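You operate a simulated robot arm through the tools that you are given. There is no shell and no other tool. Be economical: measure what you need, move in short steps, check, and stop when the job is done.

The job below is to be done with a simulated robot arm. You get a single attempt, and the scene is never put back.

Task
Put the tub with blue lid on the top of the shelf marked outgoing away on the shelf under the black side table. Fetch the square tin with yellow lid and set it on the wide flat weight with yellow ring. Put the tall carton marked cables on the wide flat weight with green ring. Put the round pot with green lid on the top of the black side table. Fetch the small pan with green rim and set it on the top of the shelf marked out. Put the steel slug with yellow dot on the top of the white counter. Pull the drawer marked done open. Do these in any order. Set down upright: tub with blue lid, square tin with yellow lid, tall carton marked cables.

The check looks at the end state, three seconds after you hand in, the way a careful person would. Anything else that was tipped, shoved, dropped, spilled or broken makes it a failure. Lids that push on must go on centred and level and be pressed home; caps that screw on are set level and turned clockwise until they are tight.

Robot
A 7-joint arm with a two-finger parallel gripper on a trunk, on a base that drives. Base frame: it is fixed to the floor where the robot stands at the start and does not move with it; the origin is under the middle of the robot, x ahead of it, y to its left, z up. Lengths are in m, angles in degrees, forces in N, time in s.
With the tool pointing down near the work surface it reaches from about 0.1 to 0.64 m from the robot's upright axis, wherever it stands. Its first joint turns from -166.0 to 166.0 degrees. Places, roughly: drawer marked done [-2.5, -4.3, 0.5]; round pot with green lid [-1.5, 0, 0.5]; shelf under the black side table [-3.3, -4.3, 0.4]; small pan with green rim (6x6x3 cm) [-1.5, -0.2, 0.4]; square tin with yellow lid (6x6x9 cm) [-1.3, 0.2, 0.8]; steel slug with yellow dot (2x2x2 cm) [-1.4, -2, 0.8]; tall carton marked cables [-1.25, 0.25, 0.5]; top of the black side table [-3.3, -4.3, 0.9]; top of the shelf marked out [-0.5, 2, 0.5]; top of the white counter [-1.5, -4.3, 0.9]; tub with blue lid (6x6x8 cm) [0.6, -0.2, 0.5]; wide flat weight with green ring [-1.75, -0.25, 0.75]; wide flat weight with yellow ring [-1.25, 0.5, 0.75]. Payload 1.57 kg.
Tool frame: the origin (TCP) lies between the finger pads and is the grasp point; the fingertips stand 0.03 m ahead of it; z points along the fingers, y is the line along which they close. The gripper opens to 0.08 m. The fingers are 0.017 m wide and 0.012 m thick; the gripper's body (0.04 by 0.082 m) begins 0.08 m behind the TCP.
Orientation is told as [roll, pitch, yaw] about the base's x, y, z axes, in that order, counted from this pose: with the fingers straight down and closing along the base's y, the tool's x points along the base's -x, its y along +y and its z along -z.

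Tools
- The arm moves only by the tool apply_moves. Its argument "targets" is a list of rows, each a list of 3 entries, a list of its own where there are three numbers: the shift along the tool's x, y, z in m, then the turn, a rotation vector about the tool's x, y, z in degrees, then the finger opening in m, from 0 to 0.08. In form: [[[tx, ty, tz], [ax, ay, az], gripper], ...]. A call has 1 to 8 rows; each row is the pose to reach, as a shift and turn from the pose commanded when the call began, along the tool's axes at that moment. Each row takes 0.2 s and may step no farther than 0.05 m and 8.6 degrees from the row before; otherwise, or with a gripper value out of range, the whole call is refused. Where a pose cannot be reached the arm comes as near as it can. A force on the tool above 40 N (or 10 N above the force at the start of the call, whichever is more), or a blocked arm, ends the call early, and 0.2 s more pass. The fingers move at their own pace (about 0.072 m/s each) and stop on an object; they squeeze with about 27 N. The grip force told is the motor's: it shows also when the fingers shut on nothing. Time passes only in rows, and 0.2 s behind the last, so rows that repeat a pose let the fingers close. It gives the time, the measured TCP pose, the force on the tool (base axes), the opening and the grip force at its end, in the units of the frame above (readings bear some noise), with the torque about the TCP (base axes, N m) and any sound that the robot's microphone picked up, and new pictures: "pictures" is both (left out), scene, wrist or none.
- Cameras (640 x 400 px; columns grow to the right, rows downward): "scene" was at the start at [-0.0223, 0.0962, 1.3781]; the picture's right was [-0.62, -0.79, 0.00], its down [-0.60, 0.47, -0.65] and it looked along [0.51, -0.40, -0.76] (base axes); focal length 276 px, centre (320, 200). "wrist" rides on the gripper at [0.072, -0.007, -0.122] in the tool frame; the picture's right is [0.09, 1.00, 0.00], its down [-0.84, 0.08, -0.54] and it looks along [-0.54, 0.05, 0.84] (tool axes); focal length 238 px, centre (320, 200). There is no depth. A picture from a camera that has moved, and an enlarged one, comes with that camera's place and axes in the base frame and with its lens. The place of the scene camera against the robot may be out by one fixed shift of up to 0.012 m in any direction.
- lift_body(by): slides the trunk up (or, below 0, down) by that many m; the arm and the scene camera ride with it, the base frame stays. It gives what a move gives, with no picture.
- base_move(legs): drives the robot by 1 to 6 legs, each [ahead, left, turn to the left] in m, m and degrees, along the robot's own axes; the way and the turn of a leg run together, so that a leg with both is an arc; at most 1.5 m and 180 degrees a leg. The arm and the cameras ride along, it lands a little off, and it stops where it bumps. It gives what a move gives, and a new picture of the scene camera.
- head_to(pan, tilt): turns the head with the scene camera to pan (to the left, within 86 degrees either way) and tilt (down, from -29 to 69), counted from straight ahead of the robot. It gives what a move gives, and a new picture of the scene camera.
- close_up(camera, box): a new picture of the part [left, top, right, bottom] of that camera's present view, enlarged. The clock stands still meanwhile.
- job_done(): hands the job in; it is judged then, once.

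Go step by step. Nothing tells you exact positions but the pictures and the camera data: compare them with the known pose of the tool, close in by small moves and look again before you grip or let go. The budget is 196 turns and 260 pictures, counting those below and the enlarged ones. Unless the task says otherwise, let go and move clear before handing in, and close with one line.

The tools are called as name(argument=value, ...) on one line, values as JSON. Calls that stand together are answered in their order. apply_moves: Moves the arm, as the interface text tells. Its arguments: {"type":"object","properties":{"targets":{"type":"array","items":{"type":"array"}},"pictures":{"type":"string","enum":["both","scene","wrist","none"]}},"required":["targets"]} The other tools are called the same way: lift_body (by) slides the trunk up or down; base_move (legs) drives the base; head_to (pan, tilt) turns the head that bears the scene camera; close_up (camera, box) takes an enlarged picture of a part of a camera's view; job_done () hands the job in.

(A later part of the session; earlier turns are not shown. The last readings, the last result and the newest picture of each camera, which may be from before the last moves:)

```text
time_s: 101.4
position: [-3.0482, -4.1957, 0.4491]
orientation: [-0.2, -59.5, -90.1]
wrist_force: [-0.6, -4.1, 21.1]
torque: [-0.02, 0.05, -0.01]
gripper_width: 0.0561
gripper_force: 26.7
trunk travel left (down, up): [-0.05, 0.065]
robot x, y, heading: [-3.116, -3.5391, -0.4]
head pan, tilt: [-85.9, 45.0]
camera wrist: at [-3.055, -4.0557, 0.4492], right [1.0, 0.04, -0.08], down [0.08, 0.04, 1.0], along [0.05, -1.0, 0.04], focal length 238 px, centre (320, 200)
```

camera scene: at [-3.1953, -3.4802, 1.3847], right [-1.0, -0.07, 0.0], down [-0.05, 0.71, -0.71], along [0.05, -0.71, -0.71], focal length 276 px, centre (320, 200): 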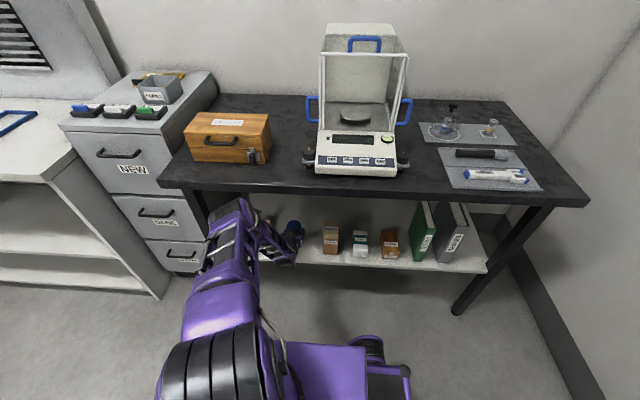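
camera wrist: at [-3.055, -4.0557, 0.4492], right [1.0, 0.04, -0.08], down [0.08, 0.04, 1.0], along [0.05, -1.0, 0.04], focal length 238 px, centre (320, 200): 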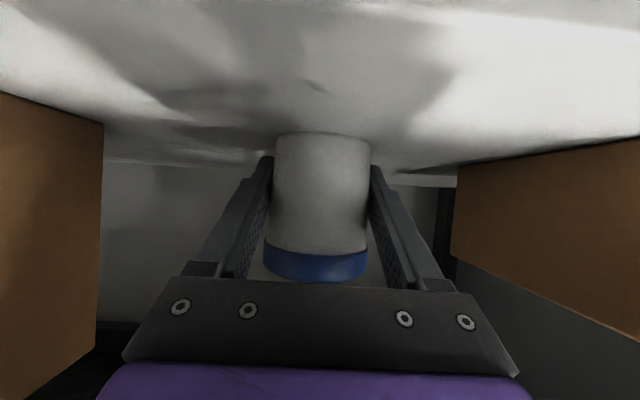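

Contact. I'll relieve the pressure, open and withdraw straight back.

apply_moves(targets=[[[-0.0035, 0, -0.002], [0, 0, 0], 0.0], [[-0.0035, 0, -0.002], [0, 0, 0], 0.06], [[-0.0035, 0, -0.002], [0, 0, 0], 0.08], [[-0.0035, 0, -0.002], [0, 0, 0], 0.08]], pictures="wrist")

base_move(legs=[[0, 0.265, 0]])

close_up(camera="wrist", box=[0, 0, 640, 400])

```text
time_s: 102.4
position: [-3.049, -4.1937, 0.449]
orientation: [-0.1, -59.3, -90.0]
wrist_force: [-0.6, 0.3, -0.2]
torque: [0.01, 0.0, 0.02]
gripper_width: 0.0802
gripper_force: 0.2
trunk travel left (down, up): [-0.05, 0.065]
robot x, y, heading: [-3.1175, -3.5406, -0.0]
head pan, tilt: [-85.9, 45.0]
camera wrist: at [-3.0553, -4.0532, 0.4508], right [1.0, 0.04, -0.08], down [0.08, 0.04, 1.0], along [0.05, -1.0, 0.03], focal length 238 px, centre (320, 200)
```

wrist: 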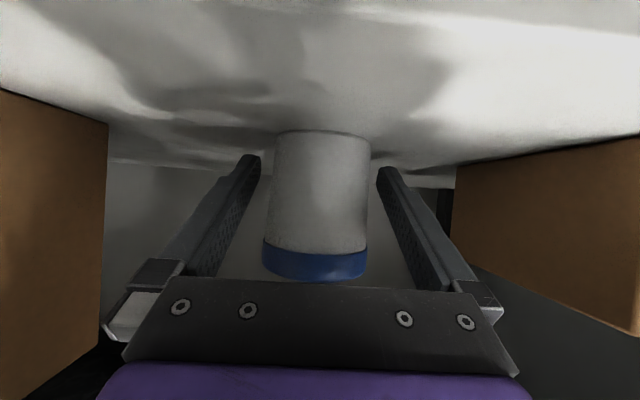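

```text
time_s: 105.6
position: [-3.0469, -3.9285, 0.4496]
orientation: [-0.3, -59.2, -90.0]
wrist_force: [-0.4, 0.3, -0.2]
torque: [-0.01, 0.0, -0.01]
gripper_width: 0.08
gripper_force: 0.1
trunk travel left (down, up): [-0.05, 0.065]
robot x, y, heading: [-3.1196, -3.2791, -0.2]
head pan, tilt: [-85.9, 45.0]
camera scene: at [-3.1946, -3.2156, 1.3847], right [-1.0, -0.07, 0.0], down [-0.05, 0.71, -0.71], along [0.05, -0.71, -0.71], focal length 276 px, centre (320, 200)
```

scene: 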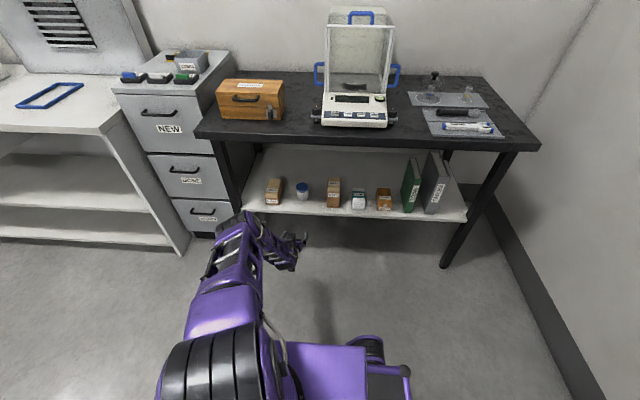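

```text
1.00 times, centred on (320, 200) of wrist (not enlarged: the box is as wide or as high as the picture)
camera zoom: at [-3.0539, -3.789, 0.4511], right [1.0, 0.04, -0.08], down [0.08, 0.04, 1.0], along [0.05, -1.0, 0.03], focal length 238 px, centre (320, 200)
```

zoom: 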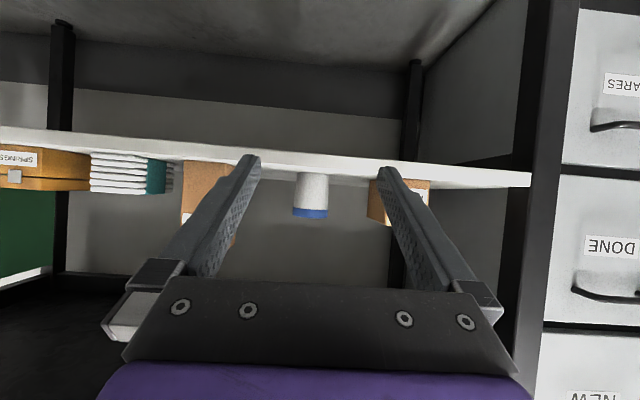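

The tub is in place. The DONE drawer is next, so I'll move alongside its cabinet.

base_move(legs=[[0.58, 0, 0]])

apply_moves(targets=[[[-0.025, 0, -0.015], [0, -5, 0], 0.08], [[-0.05, 0, -0.03], [0, -10, 0], 0.08], [[-0.085, 0, -0.051], [0, -18, 0], 0.08]], pictures="wrist")

```text
time_s: 109.0
position: [-2.4488, -3.9258, 0.4498]
orientation: [-0.3, -59.2, -89.3]
wrist_force: [0.2, 0.1, 0.4]
torque: [0.04, -0.02, -0.02]
gripper_width: 0.0798
gripper_force: 0.1
trunk travel left (down, up): [-0.05, 0.065]
robot x, y, heading: [-2.5263, -3.2776, 0.6]
head pan, tilt: [-85.9, 45.0]
camera scene: at [-2.6036, -3.2148, 1.3847], right [-1.0, -0.08, 0.0], down [-0.06, 0.7, -0.71], along [0.06, -0.7, -0.71], focal length 276 px, centre (320, 200)
```

scene: 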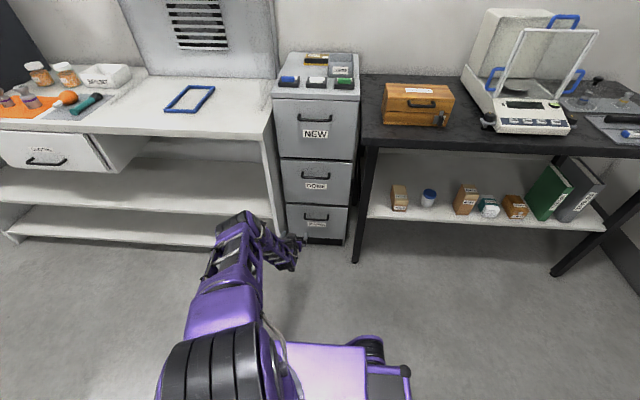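

```text
time_s: 109.8
position: [-2.4477, -3.9255, 0.5495]
orientation: [-0.4, -77.4, -89.3]
wrist_force: [0.1, -0.4, -0.1]
torque: [0.04, 0.0, 0.0]
gripper_width: 0.08
gripper_force: 0.2
trunk travel left (down, up): [-0.05, 0.065]
robot x, y, heading: [-2.5265, -3.2788, 0.4]
head pan, tilt: [-85.9, 45.0]
camera wrist: at [-2.4566, -3.7931, 0.5068], right [1.0, 0.03, -0.09], down [0.08, 0.34, 0.94], along [0.06, -0.94, 0.34], focal length 238 px, centre (320, 200)
```

wrist: 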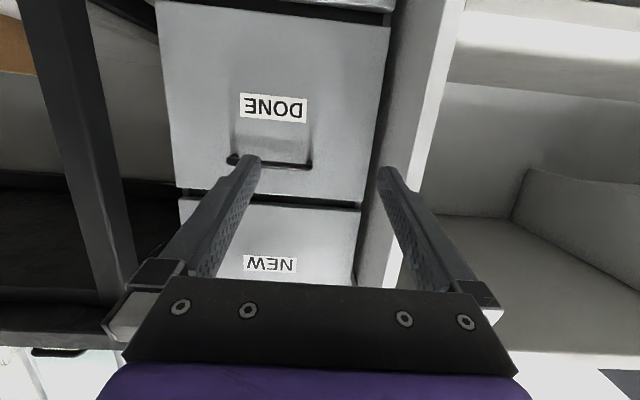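

Handle bar at about (-2.515, -4.165, 0.585). I'll level the tool, align with it and roll 90° so the fingers close vertically over the bar.

apply_moves(targets=[[[-0.017, -0.034, -0.004], [0, -6.5, 0], 0.08], [[-0.034, -0.067, -0.0076], [0, -12.6, 0], 0.08]], pictures="none")

apply_moves(targets=[[[0, 0, 0], [0, 0, -8.5], 0.08], [[0, 0, 0], [0, 0, -17], 0.08], [[0, 0, 0], [0, 0, -25.5], 0.08], [[0, 0, 0], [0, 0, -34], 0.08], [[0, 0, 0], [0, 0, -42.5], 0.08], [[0, 0, 0], [0, 0, -51], 0.08], [[0, 0, 0], [0, 0, -59.5], 0.08], [[0, 0, 0], [0, 0, -68], 0.08]], pictures="none")

apply_moves(targets=[[[0, 0, 0], [0, 0, -7.5], 0.08], [[0, 0, 0], [0, 0, -15], 0.08], [[0, 0, 0], [0, 0, -22], 0.08]])

```text
time_s: 110.3
position: [-2.5156, -3.9257, 0.5837]
orientation: [-44.8, -89.9, -44.8]
wrist_force: [-0.1, 0.4, -0.5]
torque: [0.01, -0.01, -0.01]
gripper_width: 0.0799
gripper_force: 0.0
trunk travel left (down, up): [-0.05, 0.065]
robot x, y, heading: [-2.5258, -3.2761, 0.5]
head pan, tilt: [-85.9, 45.0]
```

```text
time_s: 112.2
position: [-2.5153, -3.9255, 0.5844]
orientation: [-89.8, -21.7, 0.3]
wrist_force: [-0.6, 0.3, 0.0]
torque: [-0.02, -0.01, 0.0]
gripper_width: 0.08
gripper_force: 0.2
trunk travel left (down, up): [-0.05, 0.065]
robot x, y, heading: [-2.5238, -3.2799, 0.3]
head pan, tilt: [-85.9, 45.0]
```

```text
time_s: 113.0
position: [-2.515, -3.9264, 0.5821]
orientation: [-89.9, 0.2, 0.4]
wrist_force: [0.3, -0.2, 0.4]
torque: [0.0, 0.01, 0.03]
gripper_width: 0.0801
gripper_force: 0.1
trunk travel left (down, up): [-0.05, 0.065]
robot x, y, heading: [-2.5265, -3.2771, 0.5]
head pan, tilt: [-85.9, 45.0]
camera scene: at [-2.6036, -3.2148, 1.3847], right [-1.0, -0.08, 0.0], down [-0.06, 0.7, -0.71], along [0.06, -0.7, -0.71], focal length 276 px, centre (320, 200)
camera wrist: at [-2.5883, -3.8068, 0.5918], right [-0.1, 0.0, -1.0], down [0.83, 0.55, -0.08], along [0.55, -0.84, -0.06], focal length 238 px, centre (320, 200)
```

scene: 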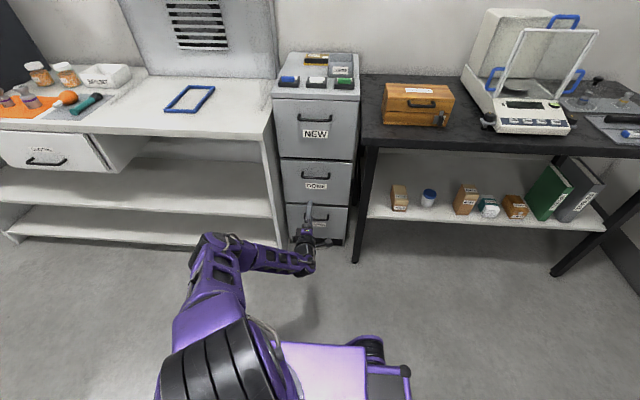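
wrist: 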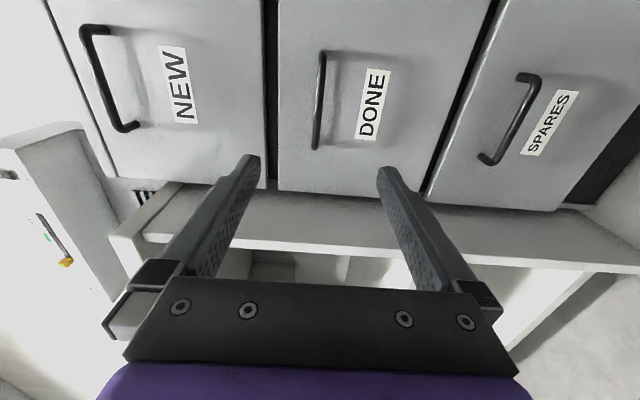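

The bar lies exactly at finger centre height. Driving in 0.2 m, then checking.

base_move(legs=[[0, -0.2, 0]])

close_up(camera="wrist", box=[0, 0, 640, 400])

```text
time_s: 115.5
position: [-2.5109, -4.1305, 0.5832]
orientation: [-89.8, 0.2, 0.8]
wrist_force: [0.0, 0.7, -0.7]
torque: [-0.04, -0.03, 0.0]
gripper_width: 0.08
gripper_force: 0.0
trunk travel left (down, up): [-0.05, 0.065]
robot x, y, heading: [-2.5224, -3.4782, 1.0]
head pan, tilt: [-85.9, 45.0]
camera scene: at [-2.6017, -3.4174, 1.3847], right [-1.0, -0.08, 0.0], down [-0.06, 0.7, -0.71], along [0.06, -0.7, -0.71], focal length 276 px, centre (320, 200)
```

scene: 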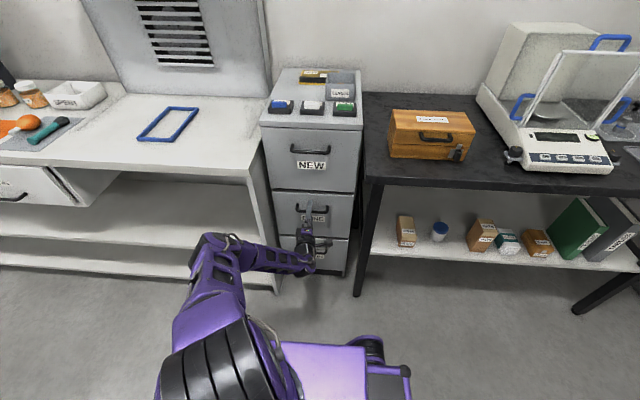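

```text
1.00 times, centred on (320, 200) of wrist (not enlarged: the box is as wide or as high as the picture)
camera zoom: at [-2.5845, -4.0094, 0.5917], right [-0.09, 0.0, -1.0], down [0.83, 0.55, -0.08], along [0.55, -0.83, -0.05], focal length 238 px, centre (320, 200)
```

zoom: 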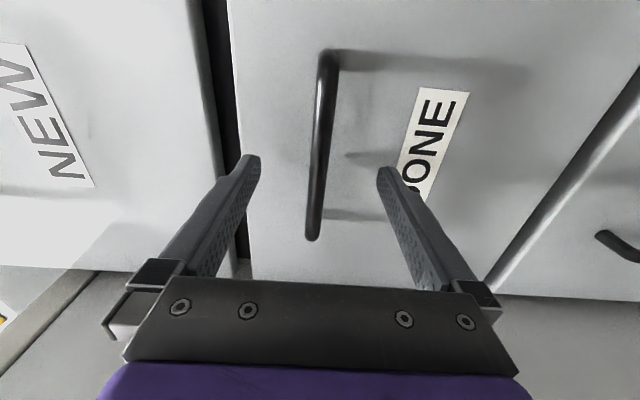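

The bar is between the fingers. I'll advance 1.5 cm and close on it.

apply_moves(targets=[[[0, 0, 0.008], [0, 0, 0], 0.08], [[0, 0, 0.015], [0, 0, 0], 0.08], [[0, 0, 0.015], [0, 0, 0], 0.0], [[0, 0, 0.015], [0, 0, 0], 0.0], [[0, 0, 0.015], [0, 0, 0], 0.0], [[0, 0, 0.015], [0, 0, 0], 0.0]], pictures="wrist")

```text
time_s: 116.9
position: [-2.5119, -4.1445, 0.584]
orientation: [-90.0, 0.1, 0.7]
wrist_force: [-1.5, 0.0, 8.1]
torque: [-0.01, -0.06, 0.22]
gripper_width: 0.0119
gripper_force: 28.9
trunk travel left (down, up): [-0.05, 0.065]
robot x, y, heading: [-2.5232, -3.4779, 0.8]
head pan, tilt: [-85.9, 45.0]
camera wrist: at [-2.5859, -4.0246, 0.593], right [-0.09, 0.0, -1.0], down [0.83, 0.55, -0.08], along [0.55, -0.83, -0.05], focal length 238 px, centre (320, 200)
```

wrist: 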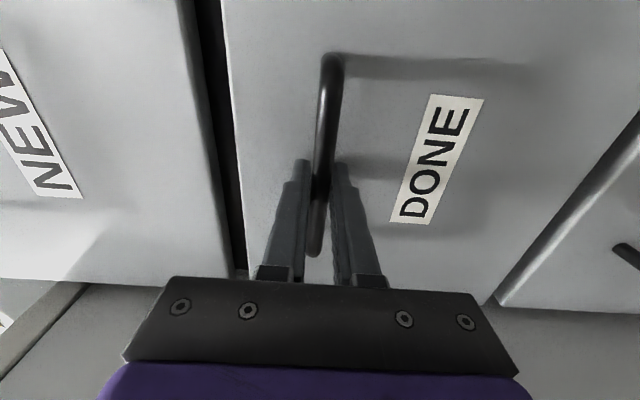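

Bar gripped. Pulling the drawer open by driving left.

base_move(legs=[[0, 0.25, 0]])

```text
time_s: 119.9
position: [-2.5157, -3.8971, 0.585]
orientation: [-90.0, 0.1, 0.7]
wrist_force: [23.7, 0.0, 12.9]
torque: [-0.07, 0.0, 0.12]
gripper_width: 0.0118
gripper_force: 28.9
trunk travel left (down, up): [-0.05, 0.065]
robot x, y, heading: [-2.5289, -3.2342, 0.7]
head pan, tilt: [-85.9, 45.0]
camera scene: at [-2.6033, -3.1702, 1.3848], right [-1.0, -0.08, 0.0], down [-0.06, 0.7, -0.71], along [0.06, -0.71, -0.71], focal length 276 px, centre (320, 200)
```

scene: 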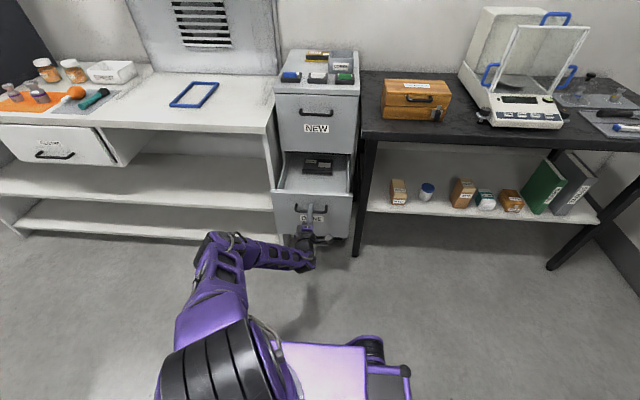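

The drawer is open 25 cm. Releasing and backing away.

apply_moves(targets=[[[0, 0, 0], [0, 0, 0], 0.06], [[0, 0, 0], [0, 0, 0], 0.08], [[0, 0, -0.04], [0, 0, 0], 0.08], [[0, 0, -0.08], [0, 0, 0], 0.08], [[0, 0, -0.12], [0, 0, 0], 0.08], [[0, -0.04, -0.14], [0, 0, 0], 0.08], [[0, -0.08, -0.14], [0, 0, 0], 0.08], [[0, -0.12, -0.14], [0, 0, 0], 0.08]], pictures="scene")

```text
time_s: 121.7
position: [-2.5191, -3.7564, 0.7027]
orientation: [-90.0, -0.1, 0.7]
wrist_force: [0.1, 0.3, 0.3]
torque: [-0.01, 0.01, 0.0]
gripper_width: 0.0799
gripper_force: 0.1
trunk travel left (down, up): [-0.05, 0.065]
robot x, y, heading: [-2.5211, -3.2311, 0.3]
head pan, tilt: [-85.9, 45.0]
camera scene: at [-2.6041, -3.1713, 1.3847], right [-1.0, -0.08, 0.0], down [-0.06, 0.7, -0.71], along [0.06, -0.7, -0.71], focal length 276 px, centre (320, 200)
```

scene: 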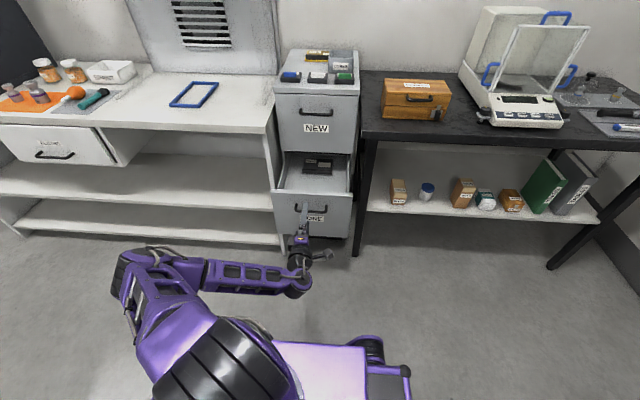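

Next, the slug on the white table. I'll bring the tool upright and drive round to that table's +x side, with the robot's right toward it.

apply_moves(targets=[[[0, -0.02, 0], [-8.5, 0, 0], 0.08], [[0, -0.04, 0], [-17, 0, 0], 0.08], [[0, -0.06, 0], [-25.5, 0, 0], 0.08], [[0, -0.08, 0], [-34, 0, 0], 0.08], [[0, -0.1, 0], [-42.5, 0, 0], 0.08], [[0, -0.12, -0.02], [-51, 0, 0], 0.08], [[0, -0.14, -0.04], [-59.5, 0, 0], 0.08], [[0, -0.16, -0.06], [-68, 0, 0], 0.08]], pictures="none")

apply_moves(targets=[[[0, 0.02, -0.01], [-7.5, 0, 0], 0.08], [[0, 0.04, -0.02], [-15, 0, 0], 0.08], [[0, 0.06, -0.03], [-22, 0, 0], 0.08]], pictures="none")

base_move(legs=[[0.9, 0, 0], [0.9, 0, 0], [0, 1.2, 0], [0, 0, -90]])

```text
time_s: 123.5
position: [-2.5168, -3.6982, 0.8646]
orientation: [-22.0, 0.2, 0.5]
wrist_force: [-0.8, 0.3, 0.3]
torque: [-0.03, 0.03, -0.01]
gripper_width: 0.0802
gripper_force: 0.0
trunk travel left (down, up): [-0.05, 0.065]
robot x, y, heading: [-2.5234, -3.2346, 0.4]
head pan, tilt: [-85.9, 45.0]
```

```text
time_s: 124.3
position: [-2.5186, -3.6325, 0.8713]
orientation: [0.2, 0.2, 0.6]
wrist_force: [0.6, 0.3, -0.4]
torque: [-0.03, 0.0, -0.01]
gripper_width: 0.0798
gripper_force: 0.0
trunk travel left (down, up): [-0.05, 0.065]
robot x, y, heading: [-2.5242, -3.2358, 0.4]
head pan, tilt: [-85.9, 45.0]
```

```text
time_s: 148.6
position: [-1.1161, -2.0516, 0.8716]
orientation: [0.0, 0.0, -89.3]
wrist_force: [0.0, -0.2, 0.3]
torque: [-0.01, -0.01, 0.01]
gripper_width: 0.08
gripper_force: 0.1
trunk travel left (down, up): [-0.05, 0.065]
robot x, y, heading: [-0.7135, -2.0466, -89.5]
head pan, tilt: [-85.9, 45.0]
camera scene: at [-0.6513, -1.9561, 1.3847], right [-0.08, 1.0, 0.0], down [0.7, 0.06, -0.71], along [-0.7, -0.06, -0.71], focal length 276 px, centre (320, 200)
```

scene: 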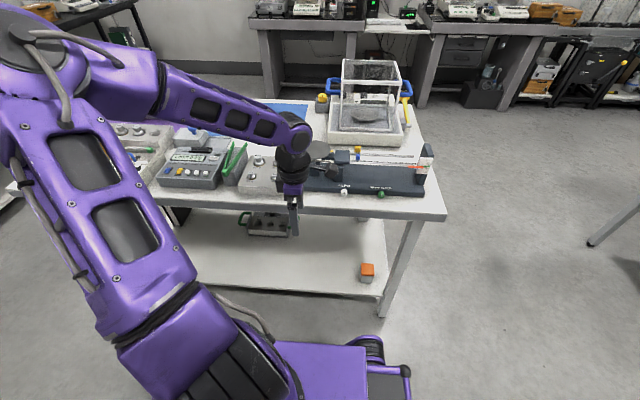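

close_up(camera="wrist", box=[0, 0, 640, 400])

close_up(camera="scene", box=[160, 80, 480, 280])

```text
1.00 times, centred on (320, 200) of wrist (not enlarged: the box is as wide or as high as the picture)
camera zoom: at [-1.1233, -1.9818, 0.9938], right [0.99, 0.1, 0.0], down [0.09, -0.84, 0.54], along [0.06, -0.54, -0.84], focal length 238 px, centre (320, 200)
```

zoom: 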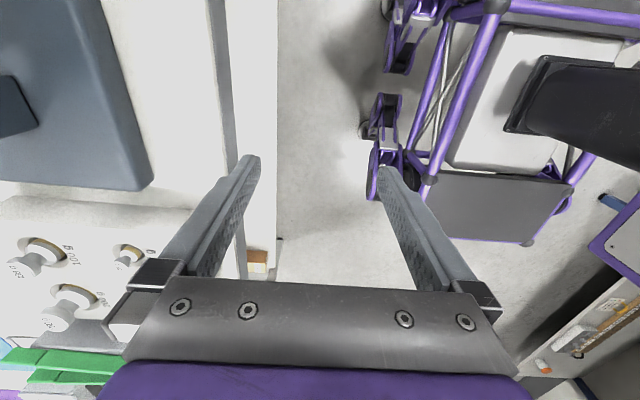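

```text
2.00 times, centred on (320, 180) of scene
camera zoom: at [-0.6513, -1.9561, 1.3847], right [-0.08, 1.0, 0.0], down [0.7, 0.06, -0.71], along [-0.7, -0.06, -0.71], focal length 552 px, centre (320, 240)
```

zoom: 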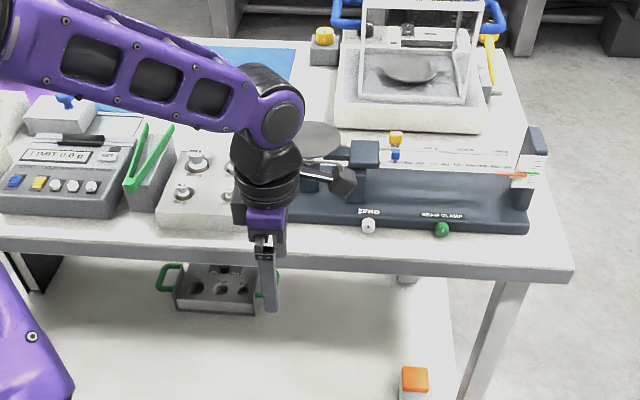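

The arm hides the area at (-1.4,-2.0). I'll swing it aside toward -y.

apply_moves(targets=[[[-0.045, 0, -0.02], [0, 0, 0], 0.08], [[-0.09, 0, -0.04], [0, 0, 0], 0.08], [[-0.135, 0, -0.06], [0, 0, 0], 0.08], [[-0.18, 0, -0.07], [0, 0, 0], 0.08], [[-0.22, 0, -0.07], [0, 0, 0], 0.08]], pictures="none")

close_up(camera="scene", box=[220, 80, 460, 230])

```text
time_s: 149.8
position: [-1.1139, -2.2732, 0.9415]
orientation: [0.0, 0.1, -89.3]
wrist_force: [-0.4, 0.2, 0.2]
torque: [-0.02, -0.01, 0.0]
gripper_width: 0.0801
gripper_force: 0.1
trunk travel left (down, up): [-0.05, 0.065]
robot x, y, heading: [-0.717, -2.0457, -89.5]
head pan, tilt: [-85.9, 45.0]
```

```text
2.67 times, centred on (340, 155) of scene
camera zoom: at [-0.6513, -1.956, 1.3847], right [-0.08, 1.0, 0.0], down [0.7, 0.06, -0.71], along [-0.7, -0.06, -0.71], focal length 736 px, centre (267, 320)
```

zoom: 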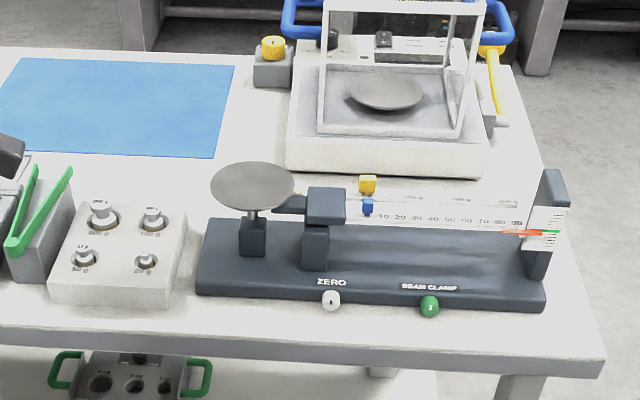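

No yellow-dotted slug is visible yet; I'll look from above with the wrist camera.

apply_moves(targets=[[[0.045, 0, -0.01], [0, 0, 0], 0.08], [[0.09, 0, -0.02], [0, 0, 0], 0.08], [[0.135, 0, -0.03], [0, 0, 0], 0.08], [[0.18, 0, -0.04], [0, 0, 0], 0.08], [[0.225, 0, -0.05], [0, 0, 0], 0.08], [[0.27, -0.02, -0.06], [0, 0, 0], 0.08], [[0.315, -0.04, -0.06], [0, 0, 0], 0.08], [[0.355, -0.06, -0.06], [0, 0, 0], 0.08]], pictures="none")

apply_moves(targets=[[[0.035, -0.035, 0], [0, 0, 0], 0.08], [[0.07, -0.07, 0], [0, 0, 0], 0.08], [[0.1, -0.1, 0], [0, 0, 0], 0.08]])

```text
refused: row 6 steps farther than a row can; nothing moved
```

```text
time_s: 150.6
position: [-1.2171, -2.1728, 0.9409]
orientation: [0.0, 0.1, -89.3]
wrist_force: [0.1, 0.3, -0.6]
torque: [-0.02, 0.02, 0.0]
gripper_width: 0.0801
gripper_force: 0.2
trunk travel left (down, up): [-0.05, 0.065]
robot x, y, heading: [-0.7171, -2.0498, -89.6]
head pan, tilt: [-85.9, 45.0]
camera scene: at [-0.651, -1.9562, 1.3847], right [-0.08, 1.0, 0.0], down [0.7, 0.06, -0.71], along [-0.71, -0.06, -0.71], focal length 276 px, centre (320, 200)
camera wrist: at [-1.2247, -2.1034, 1.0633], right [0.99, 0.1, 0.0], down [0.09, -0.84, 0.54], along [0.06, -0.54, -0.84], focal length 238 px, centre (320, 200)
```

scene: 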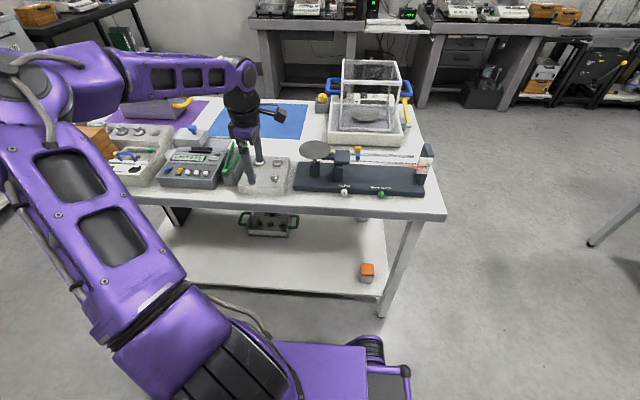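
wrist: 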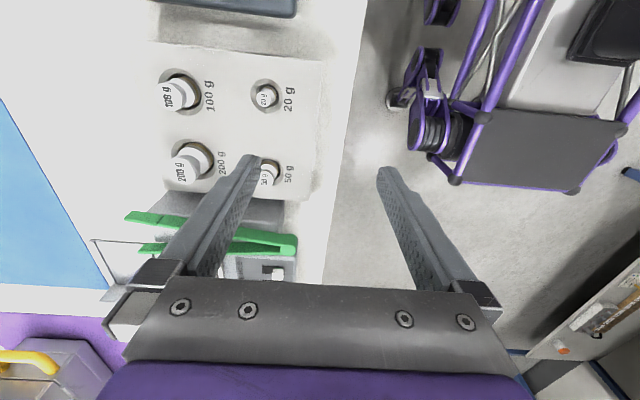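

apply_moves(targets=[[[0.04, -0.01, -0.01], [0, 0, 0], 0.08], [[0.08, -0.02, -0.02], [0, 0, 0], 0.08], [[0.12, -0.03, -0.03], [0, 0, 0], 0.08], [[0.16, -0.04, -0.04], [0, 0, 0], 0.08], [[0.2, -0.05, -0.05], [0, 0, 0], 0.08], [[0.24, -0.06, -0.06], [0, 0, 0], 0.08], [[0.28, -0.07, -0.07], [0, 0, 0], 0.08], [[0.32, -0.08, -0.07], [0, 0, 0], 0.08]], pictures="wrist")

```text
time_s: 152.4
position: [-1.2985, -1.8523, 1.01]
orientation: [0.0, 0.1, -89.3]
wrist_force: [0.1, -0.6, 0.6]
torque: [0.04, -0.03, 0.01]
gripper_width: 0.08
gripper_force: 0.2
trunk travel left (down, up): [-0.05, 0.065]
robot x, y, heading: [-0.7182, -2.0398, -89.5]
head pan, tilt: [-85.9, 45.0]
camera wrist: at [-1.306, -1.7824, 1.1329], right [0.99, 0.1, 0.0], down [0.09, -0.84, 0.54], along [0.06, -0.54, -0.84], focal length 238 px, centre (320, 200)
```

wrist: 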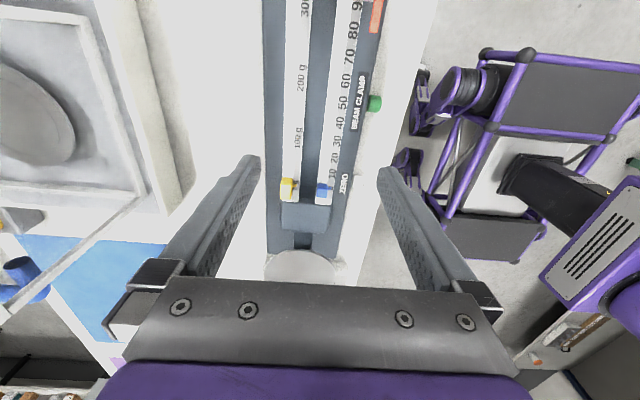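

base_move(legs=[[-0.18, 0, 0]])

close_up(camera="wrist", box=[0, 0, 640, 400])

```text
time_s: 153.9
position: [-1.2985, -1.6688, 1.0096]
orientation: [-0.1, 0.2, -89.5]
wrist_force: [0.1, 0.0, 0.0]
torque: [0.01, -0.03, -0.03]
gripper_width: 0.0802
gripper_force: 0.1
trunk travel left (down, up): [-0.05, 0.065]
robot x, y, heading: [-0.7174, -1.859, -89.8]
head pan, tilt: [-85.9, 45.0]
camera scene: at [-0.6522, -1.7735, 1.3847], right [-0.08, 1.0, 0.0], down [0.71, 0.05, -0.71], along [-0.71, -0.05, -0.71], focal length 276 px, centre (320, 200)
```

scene: 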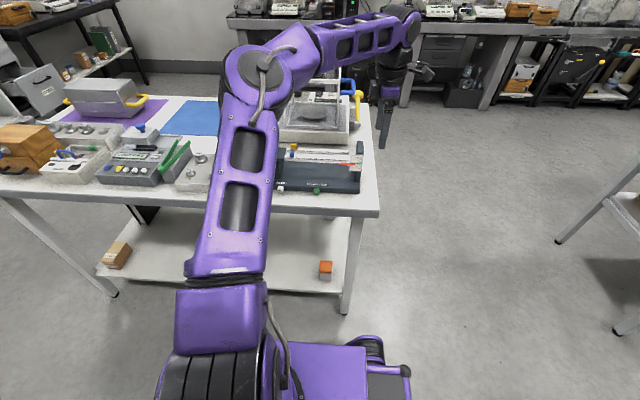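

```text
1.00 times, centred on (320, 200) of wrist (not enlarged: the box is as wide or as high as the picture)
camera zoom: at [-1.3064, -1.5982, 1.1326], right [0.99, 0.1, 0.0], down [0.08, -0.84, 0.54], along [0.06, -0.54, -0.84], focal length 238 px, centre (320, 200)
```

zoom: 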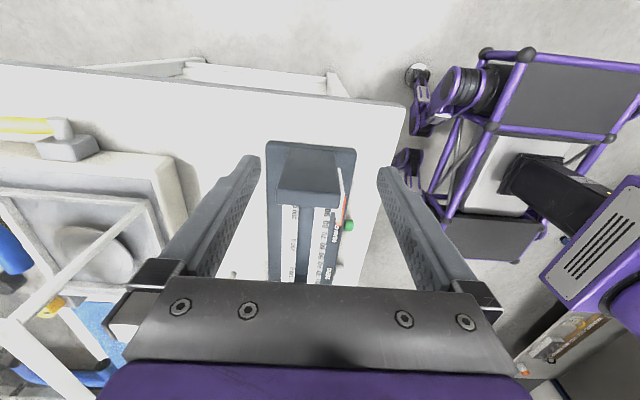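

Something small appears behind the balance at about (-1.45, -2.04). I'll move the camera over it.

base_move(legs=[[0.3, 0, 0]])

close_up(camera="wrist", box=[0, 0, 640, 400])

```text
time_s: 156.0
position: [-1.2973, -1.9687, 1.0089]
orientation: [-0.1, 0.0, -89.6]
wrist_force: [-0.6, 0.4, 1.1]
torque: [-0.01, 0.02, -0.03]
gripper_width: 0.0798
gripper_force: 0.0
trunk travel left (down, up): [-0.05, 0.065]
robot x, y, heading: [-0.7166, -2.1604, -89.8]
head pan, tilt: [-85.9, 45.0]
camera scene: at [-0.6508, -2.0754, 1.3847], right [-0.07, 1.0, 0.0], down [0.71, 0.05, -0.71], along [-0.71, -0.05, -0.71], focal length 276 px, centre (320, 200)
```

scene: 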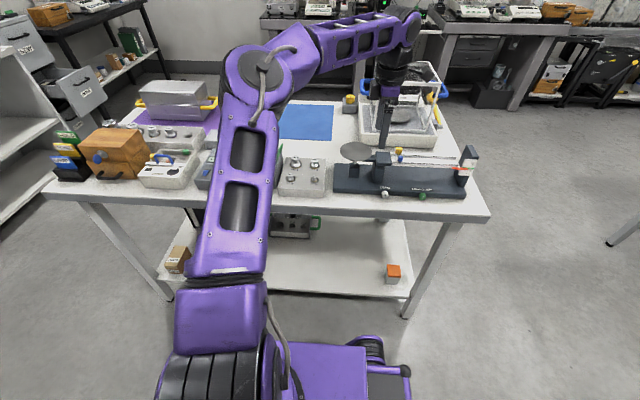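

```text
1.00 times, centred on (320, 200) of wrist (not enlarged: the box is as wide or as high as the picture)
camera zoom: at [-1.3045, -1.8986, 1.1326], right [1.0, 0.1, 0.0], down [0.08, -0.84, 0.54], along [0.05, -0.54, -0.84], focal length 238 px, centre (320, 200)
```

zoom: 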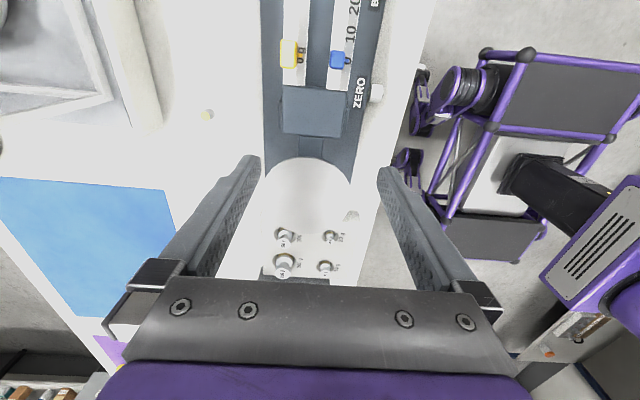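

close_up(camera="wrist", box=[160, 70, 280, 145])

```text
5.33 times, centred on (220, 108) of wrist
camera zoom: at [-1.3045, -1.8986, 1.1326], right [1.0, 0.1, 0.0], down [0.08, -0.84, 0.54], along [0.05, -0.54, -0.84], focal length 1271 px, centre (853, 693)
```

zoom: 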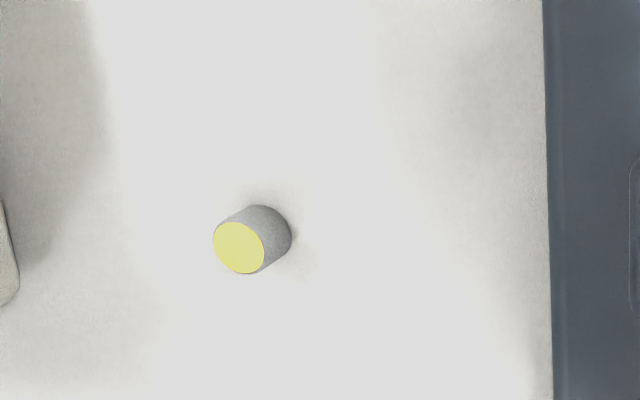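

The slug stands at about (-1.462, -2.0) behind the balance. I'll bring the base closer with the arm drawn back, then approach with a narrow opening.

apply_moves(targets=[[[0, 0.035, -0.01], [0, 0, 5], 0.08], [[0, 0.07, -0.02], [0, 0, 10], 0.06], [[0, 0.1, -0.02], [0, 0, 15], 0.04], [[0, 0.12, -0.02], [0, 0, 20], 0.04]], pictures="none")

base_move(legs=[[-0.1, 0, 0], [0, -0.163, 0]])

close_up(camera="wrist", box=[0, 0, 640, 400])

```text
time_s: 157.0
position: [-1.1784, -1.9697, 1.0288]
orientation: [0.0, 0.1, -109.8]
wrist_force: [-0.2, -0.6, -0.3]
torque: [0.02, -0.04, 0.0]
gripper_width: 0.0398
gripper_force: 0.1
trunk travel left (down, up): [-0.05, 0.065]
robot x, y, heading: [-0.7136, -2.1639, -90.1]
head pan, tilt: [-85.9, 45.0]
```

```text
time_s: 160.0
position: [-1.3465, -1.8676, 1.0292]
orientation: [0.0, 0.1, -109.5]
wrist_force: [0.3, -0.1, 0.0]
torque: [0.0, -0.02, 0.01]
gripper_width: 0.04
gripper_force: 0.1
trunk travel left (down, up): [-0.05, 0.065]
robot x, y, heading: [-0.8846, -2.0618, -89.7]
head pan, tilt: [-85.9, 45.0]
camera scene: at [-0.8177, -1.9744, 1.3847], right [-0.08, 1.0, 0.0], down [0.71, 0.05, -0.71], along [-0.71, -0.05, -0.71], focal length 276 px, centre (320, 200)
```

scene: 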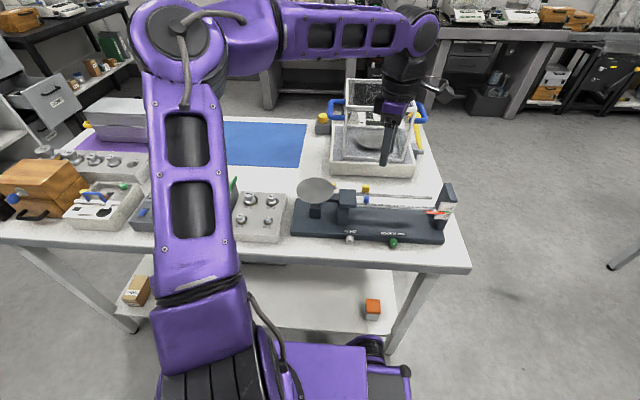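

```text
1.00 times, centred on (320, 200) of wrist (not enlarged: the box is as wide or as high as the picture)
camera zoom: at [-1.328, -1.7994, 1.1528], right [0.97, -0.25, 0.0], down [-0.21, -0.82, 0.54], along [-0.13, -0.52, -0.84], focal length 238 px, centre (320, 200)
```

zoom: 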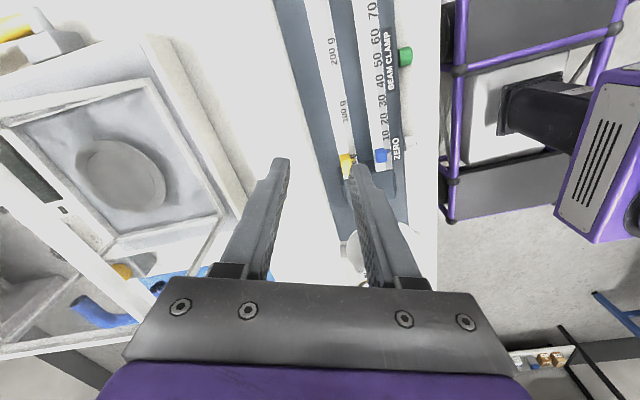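

apply_moves(targets=[[[-0.04, -0.016, 0.005], [0, 0, 0], 0.04], [[-0.08, -0.032, 0.01], [0, 0, 0], 0.04], [[-0.12, -0.048, 0.02], [0, 0, 0], 0.04], [[-0.163, -0.065, 0.03], [0, 0, 0], 0.04]])

```text
time_s: 161.0
position: [-1.4624, -2.002, 1.0006]
orientation: [0.0, 0.1, -109.5]
wrist_force: [0.5, 0.6, 0.5]
torque: [0.0, -0.01, 0.02]
gripper_width: 0.04
gripper_force: 0.1
trunk travel left (down, up): [-0.05, 0.065]
robot x, y, heading: [-0.8842, -2.062, -89.8]
head pan, tilt: [-85.9, 45.0]
camera scene: at [-0.8176, -1.9742, 1.3847], right [-0.08, 1.0, 0.0], down [0.7, 0.05, -0.71], along [-0.71, -0.05, -0.71], focal length 276 px, centre (320, 200)
camera wrist: at [-1.4445, -1.9336, 1.1231], right [0.97, -0.25, 0.0], down [-0.21, -0.82, 0.54], along [-0.13, -0.52, -0.84], focal length 238 px, centre (320, 200)
```

scene: 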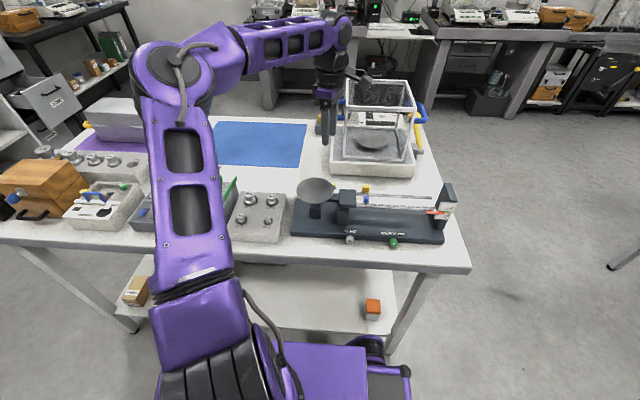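
wrist: 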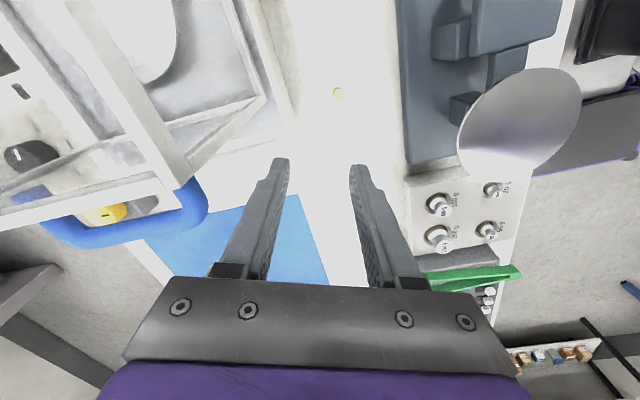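

Triangulating gives the slug at (-1.4345, -1.979) with its top at z≈0.842. I'll shift over it and descend partway.

apply_moves(targets=[[[0.016, 0.01, 0.02], [0, 0, 0], 0.04], [[0.031, 0.0187, 0.04], [0, 0, 0], 0.04], [[0.031, 0.0187, 0.08], [0, 0, 0], 0.04]])

```text
time_s: 161.8
position: [-1.435, -1.9767, 0.9214]
orientation: [0.0, 0.1, -109.5]
wrist_force: [-0.3, -0.7, -0.2]
torque: [0.0, 0.03, -0.01]
gripper_width: 0.0402
gripper_force: 0.1
trunk travel left (down, up): [-0.05, 0.065]
robot x, y, heading: [-0.883, -2.0623, -89.8]
head pan, tilt: [-85.9, 45.0]
camera scene: at [-0.8176, -1.9743, 1.3848], right [-0.08, 1.0, 0.0], down [0.7, 0.05, -0.71], along [-0.71, -0.05, -0.71], focal length 276 px, centre (320, 200)
camera wrist: at [-1.4169, -1.9083, 1.0429], right [0.97, -0.25, 0.0], down [-0.21, -0.82, 0.54], along [-0.13, -0.52, -0.84], focal length 238 px, centre (320, 200)
```

scene: 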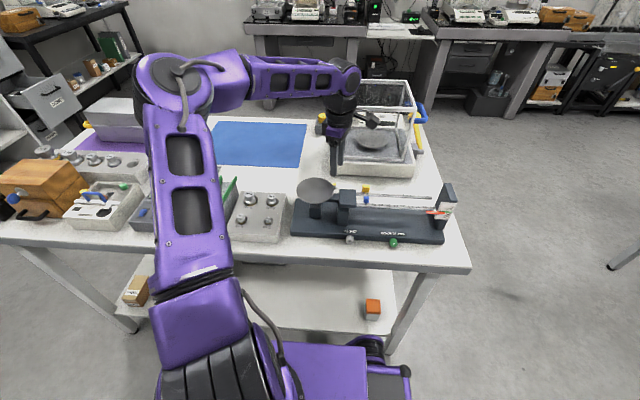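
wrist: 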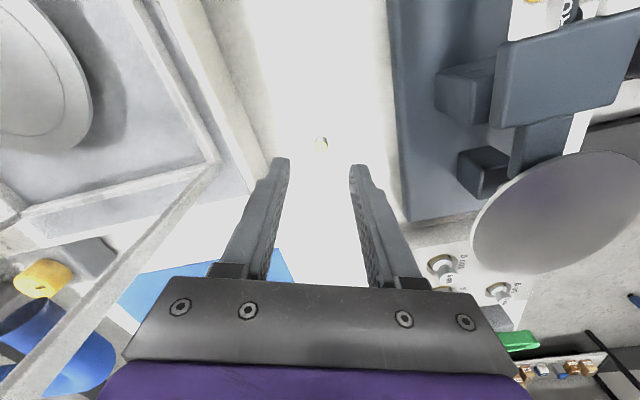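

Aligned within a few mm. Descending to grip height.

apply_moves(targets=[[[0.003, 0.0005, 0.03], [0, 0, 0], 0.04], [[0.003, 0.0005, 0.055], [0, 0, 0], 0.04], [[0.003, 0.0005, 0.061], [0, 0, 0], 0.04]], pictures="wrist")

```text
time_s: 162.6
position: [-1.4315, -1.9744, 0.8589]
orientation: [0.0, 0.1, -109.5]
wrist_force: [0.3, 0.8, 0.1]
torque: [-0.02, -0.01, -0.01]
gripper_width: 0.0403
gripper_force: 0.0
trunk travel left (down, up): [-0.05, 0.065]
robot x, y, heading: [-0.8829, -2.0636, -89.8]
head pan, tilt: [-85.9, 45.0]
camera wrist: at [-1.4148, -1.9061, 0.9817], right [0.97, -0.25, 0.0], down [-0.21, -0.82, 0.54], along [-0.13, -0.52, -0.84], focal length 238 px, centre (320, 200)
```

wrist: 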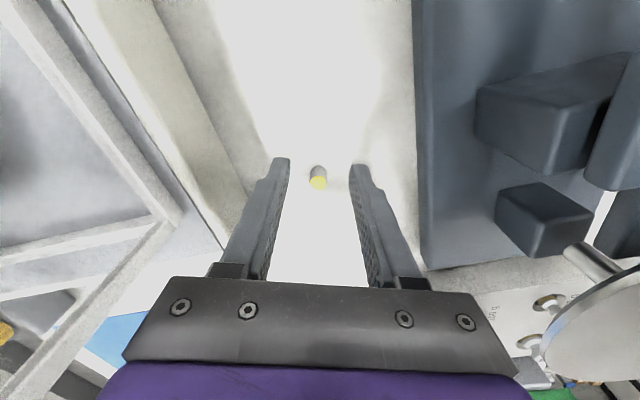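

The slug is between the fingertips. Closing and lifting.

apply_moves(targets=[[[0, 0, 0], [0, 0, 0], 0.0], [[0, 0, 0], [0, 0, 0], 0.0], [[0, 0, 0], [0, 0, 0], 0.0], [[0, 0, -0.02], [0, 0, 0], 0.0], [[0, 0, -0.06], [0, 0, 0], 0.0]], pictures="wrist")

```text
time_s: 163.8
position: [-1.4325, -1.9755, 0.9174]
orientation: [0.1, 0.1, -109.5]
wrist_force: [-0.8, 0.4, 0.4]
torque: [0.01, 0.0, -0.01]
gripper_width: 0.009
gripper_force: 26.6
trunk travel left (down, up): [-0.05, 0.065]
robot x, y, heading: [-0.8828, -2.062, -89.5]
head pan, tilt: [-85.9, 45.0]
camera wrist: at [-1.4155, -1.9071, 1.0415], right [0.97, -0.25, 0.0], down [-0.21, -0.81, 0.54], along [-0.13, -0.52, -0.84], focal length 238 px, centre (320, 200)
```

wrist: 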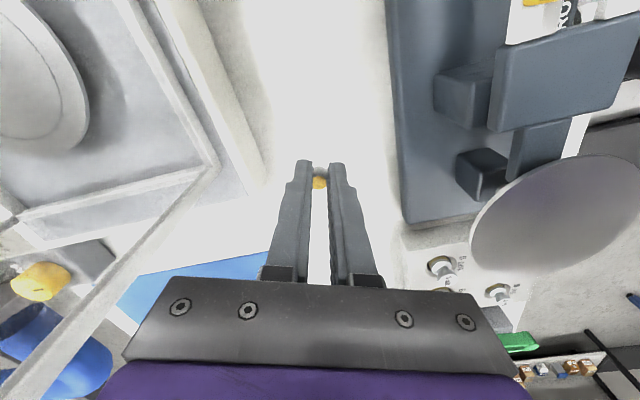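

Slug held. I'll raise and retract the arm, then drive to the white counter.

apply_moves(targets=[[[0, 0, -0.045], [0, 0, 0], 0.0], [[0, 0, -0.09], [0, 0, 0], 0.0], [[0, 0.04, -0.1], [0, 0, 0], 0.0], [[0, 0.085, -0.1], [0, 0, 0], 0.0], [[0, 0.13, -0.1], [0, 0, 0], 0.0]], pictures="none")

base_move(legs=[[0, 0.25, 0], [1.2, 0, 0], [0, 0, 90], [-1.25, 0, 0]])

```text
time_s: 165.0
position: [-1.3085, -2.0207, 1.0177]
orientation: [0.0, 0.0, -109.6]
wrist_force: [-0.1, -0.1, 0.2]
torque: [-0.01, -0.06, 0.01]
gripper_width: 0.0092
gripper_force: 26.9
trunk travel left (down, up): [-0.05, 0.065]
robot x, y, heading: [-0.8841, -2.0662, -89.7]
head pan, tilt: [-85.9, 45.0]
```

```text
time_s: 183.4
position: [-1.9146, -3.6822, 1.017]
orientation: [0.0, 0.1, -18.5]
wrist_force: [-0.4, 0.3, 0.2]
torque: [0.01, 0.02, -0.01]
gripper_width: 0.0104
gripper_force: 26.8
trunk travel left (down, up): [-0.05, 0.065]
robot x, y, heading: [-1.8757, -3.2545, 1.2]
head pan, tilt: [-85.9, 45.0]
camera scene: at [-1.9584, -3.1952, 1.3847], right [-1.0, -0.09, 0.0], down [-0.07, 0.7, -0.71], along [0.07, -0.7, -0.71], focal length 276 px, centre (320, 200)
```

scene: 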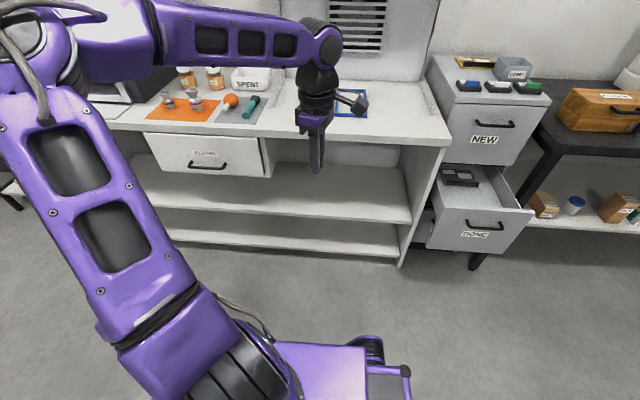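

I'll place it on the free stretch of counter right of the blue frame, around (-2.1, -4.17).

base_move(legs=[[0, 0, -1.2], [-0.12, 0, 0], [0, -0.33, 0]])

apply_moves(targets=[[[0, -0.04, 0], [0, 0, 0], 0.0], [[0, -0.08, 0], [0, 0, 0], 0.0], [[0, -0.12, 0], [0, 0, 0], 0.0], [[0, -0.15, 0], [0, 0, 0], 0.0]])

```text
time_s: 188.3
position: [-2.048, -4.0124, 1.0181]
orientation: [0.0, 0.1, -19.9]
wrist_force: [0.2, 0.2, -0.5]
torque: [-0.01, 0.01, 0.01]
gripper_width: 0.0106
gripper_force: 27.3
trunk travel left (down, up): [-0.05, 0.065]
robot x, y, heading: [-2.0003, -3.5853, -0.0]
head pan, tilt: [-85.9, 45.0]
camera scene: at [-2.0787, -3.5242, 1.3847], right [-1.0, -0.07, 0.0], down [-0.05, 0.71, -0.71], along [0.05, -0.71, -0.71], focal length 276 px, centre (320, 200)
```

scene: 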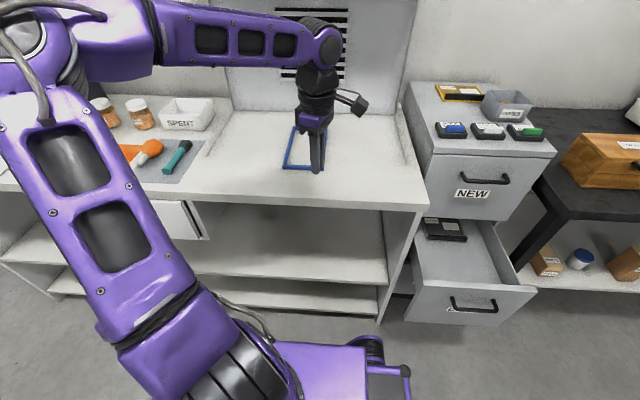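

```text
time_s: 189.3
position: [-2.0977, -4.1513, 1.0185]
orientation: [0.0, 0.1, -19.9]
wrist_force: [0.3, 0.1, -0.7]
torque: [-0.02, 0.02, 0.01]
gripper_width: 0.0104
gripper_force: 26.8
trunk travel left (down, up): [-0.05, 0.065]
robot x, y, heading: [-2.0001, -3.59, -0.3]
head pan, tilt: [-85.9, 45.0]
camera scene: at [-2.0786, -3.5241, 1.3847], right [-1.0, -0.07, 0.0], down [-0.05, 0.71, -0.71], along [0.05, -0.71, -0.71], focal length 276 px, centre (320, 200)
camera wrist: at [-2.1669, -4.1346, 1.1408], right [0.25, 0.97, 0.0], down [0.81, -0.21, 0.54], along [0.52, -0.14, -0.84], focal length 238 px, centre (320, 200)
```

scene: 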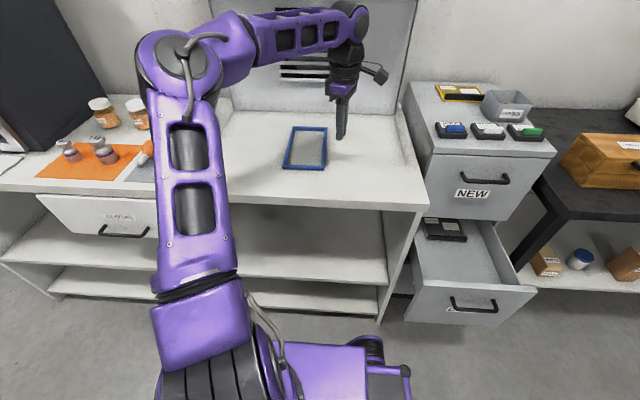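
wrist: 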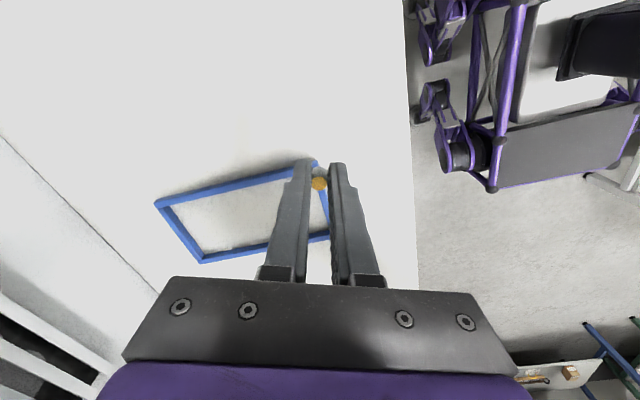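

apply_moves(targets=[[[0.025, 0, 0.03], [0, 0, 0], 0.0], [[0.03, 0, 0.07], [0, 0, 0], 0.0], [[0.03, 0, 0.11], [0, 0, 0], 0.0], [[0.03, 0, 0.125], [0, 0, 0], 0.0]], pictures="wrist")

```text
time_s: 190.3
position: [-2.1259, -4.1428, 0.896]
orientation: [-0.3, 0.0, -19.8]
wrist_force: [1.5, 0.2, 21.5]
torque: [-0.02, -0.2, -0.01]
gripper_width: 0.0111
gripper_force: 27.9
trunk travel left (down, up): [-0.05, 0.065]
robot x, y, heading: [-2.0047, -3.5892, -0.1]
head pan, tilt: [-85.9, 45.0]
camera wrist: at [-2.1962, -4.1249, 1.0187], right [0.25, 0.97, -0.01], down [0.81, -0.21, 0.54], along [0.52, -0.14, -0.84], focal length 238 px, centre (320, 200)
```

wrist: 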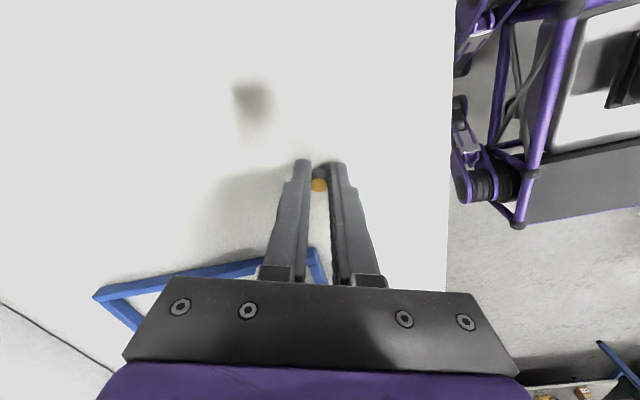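

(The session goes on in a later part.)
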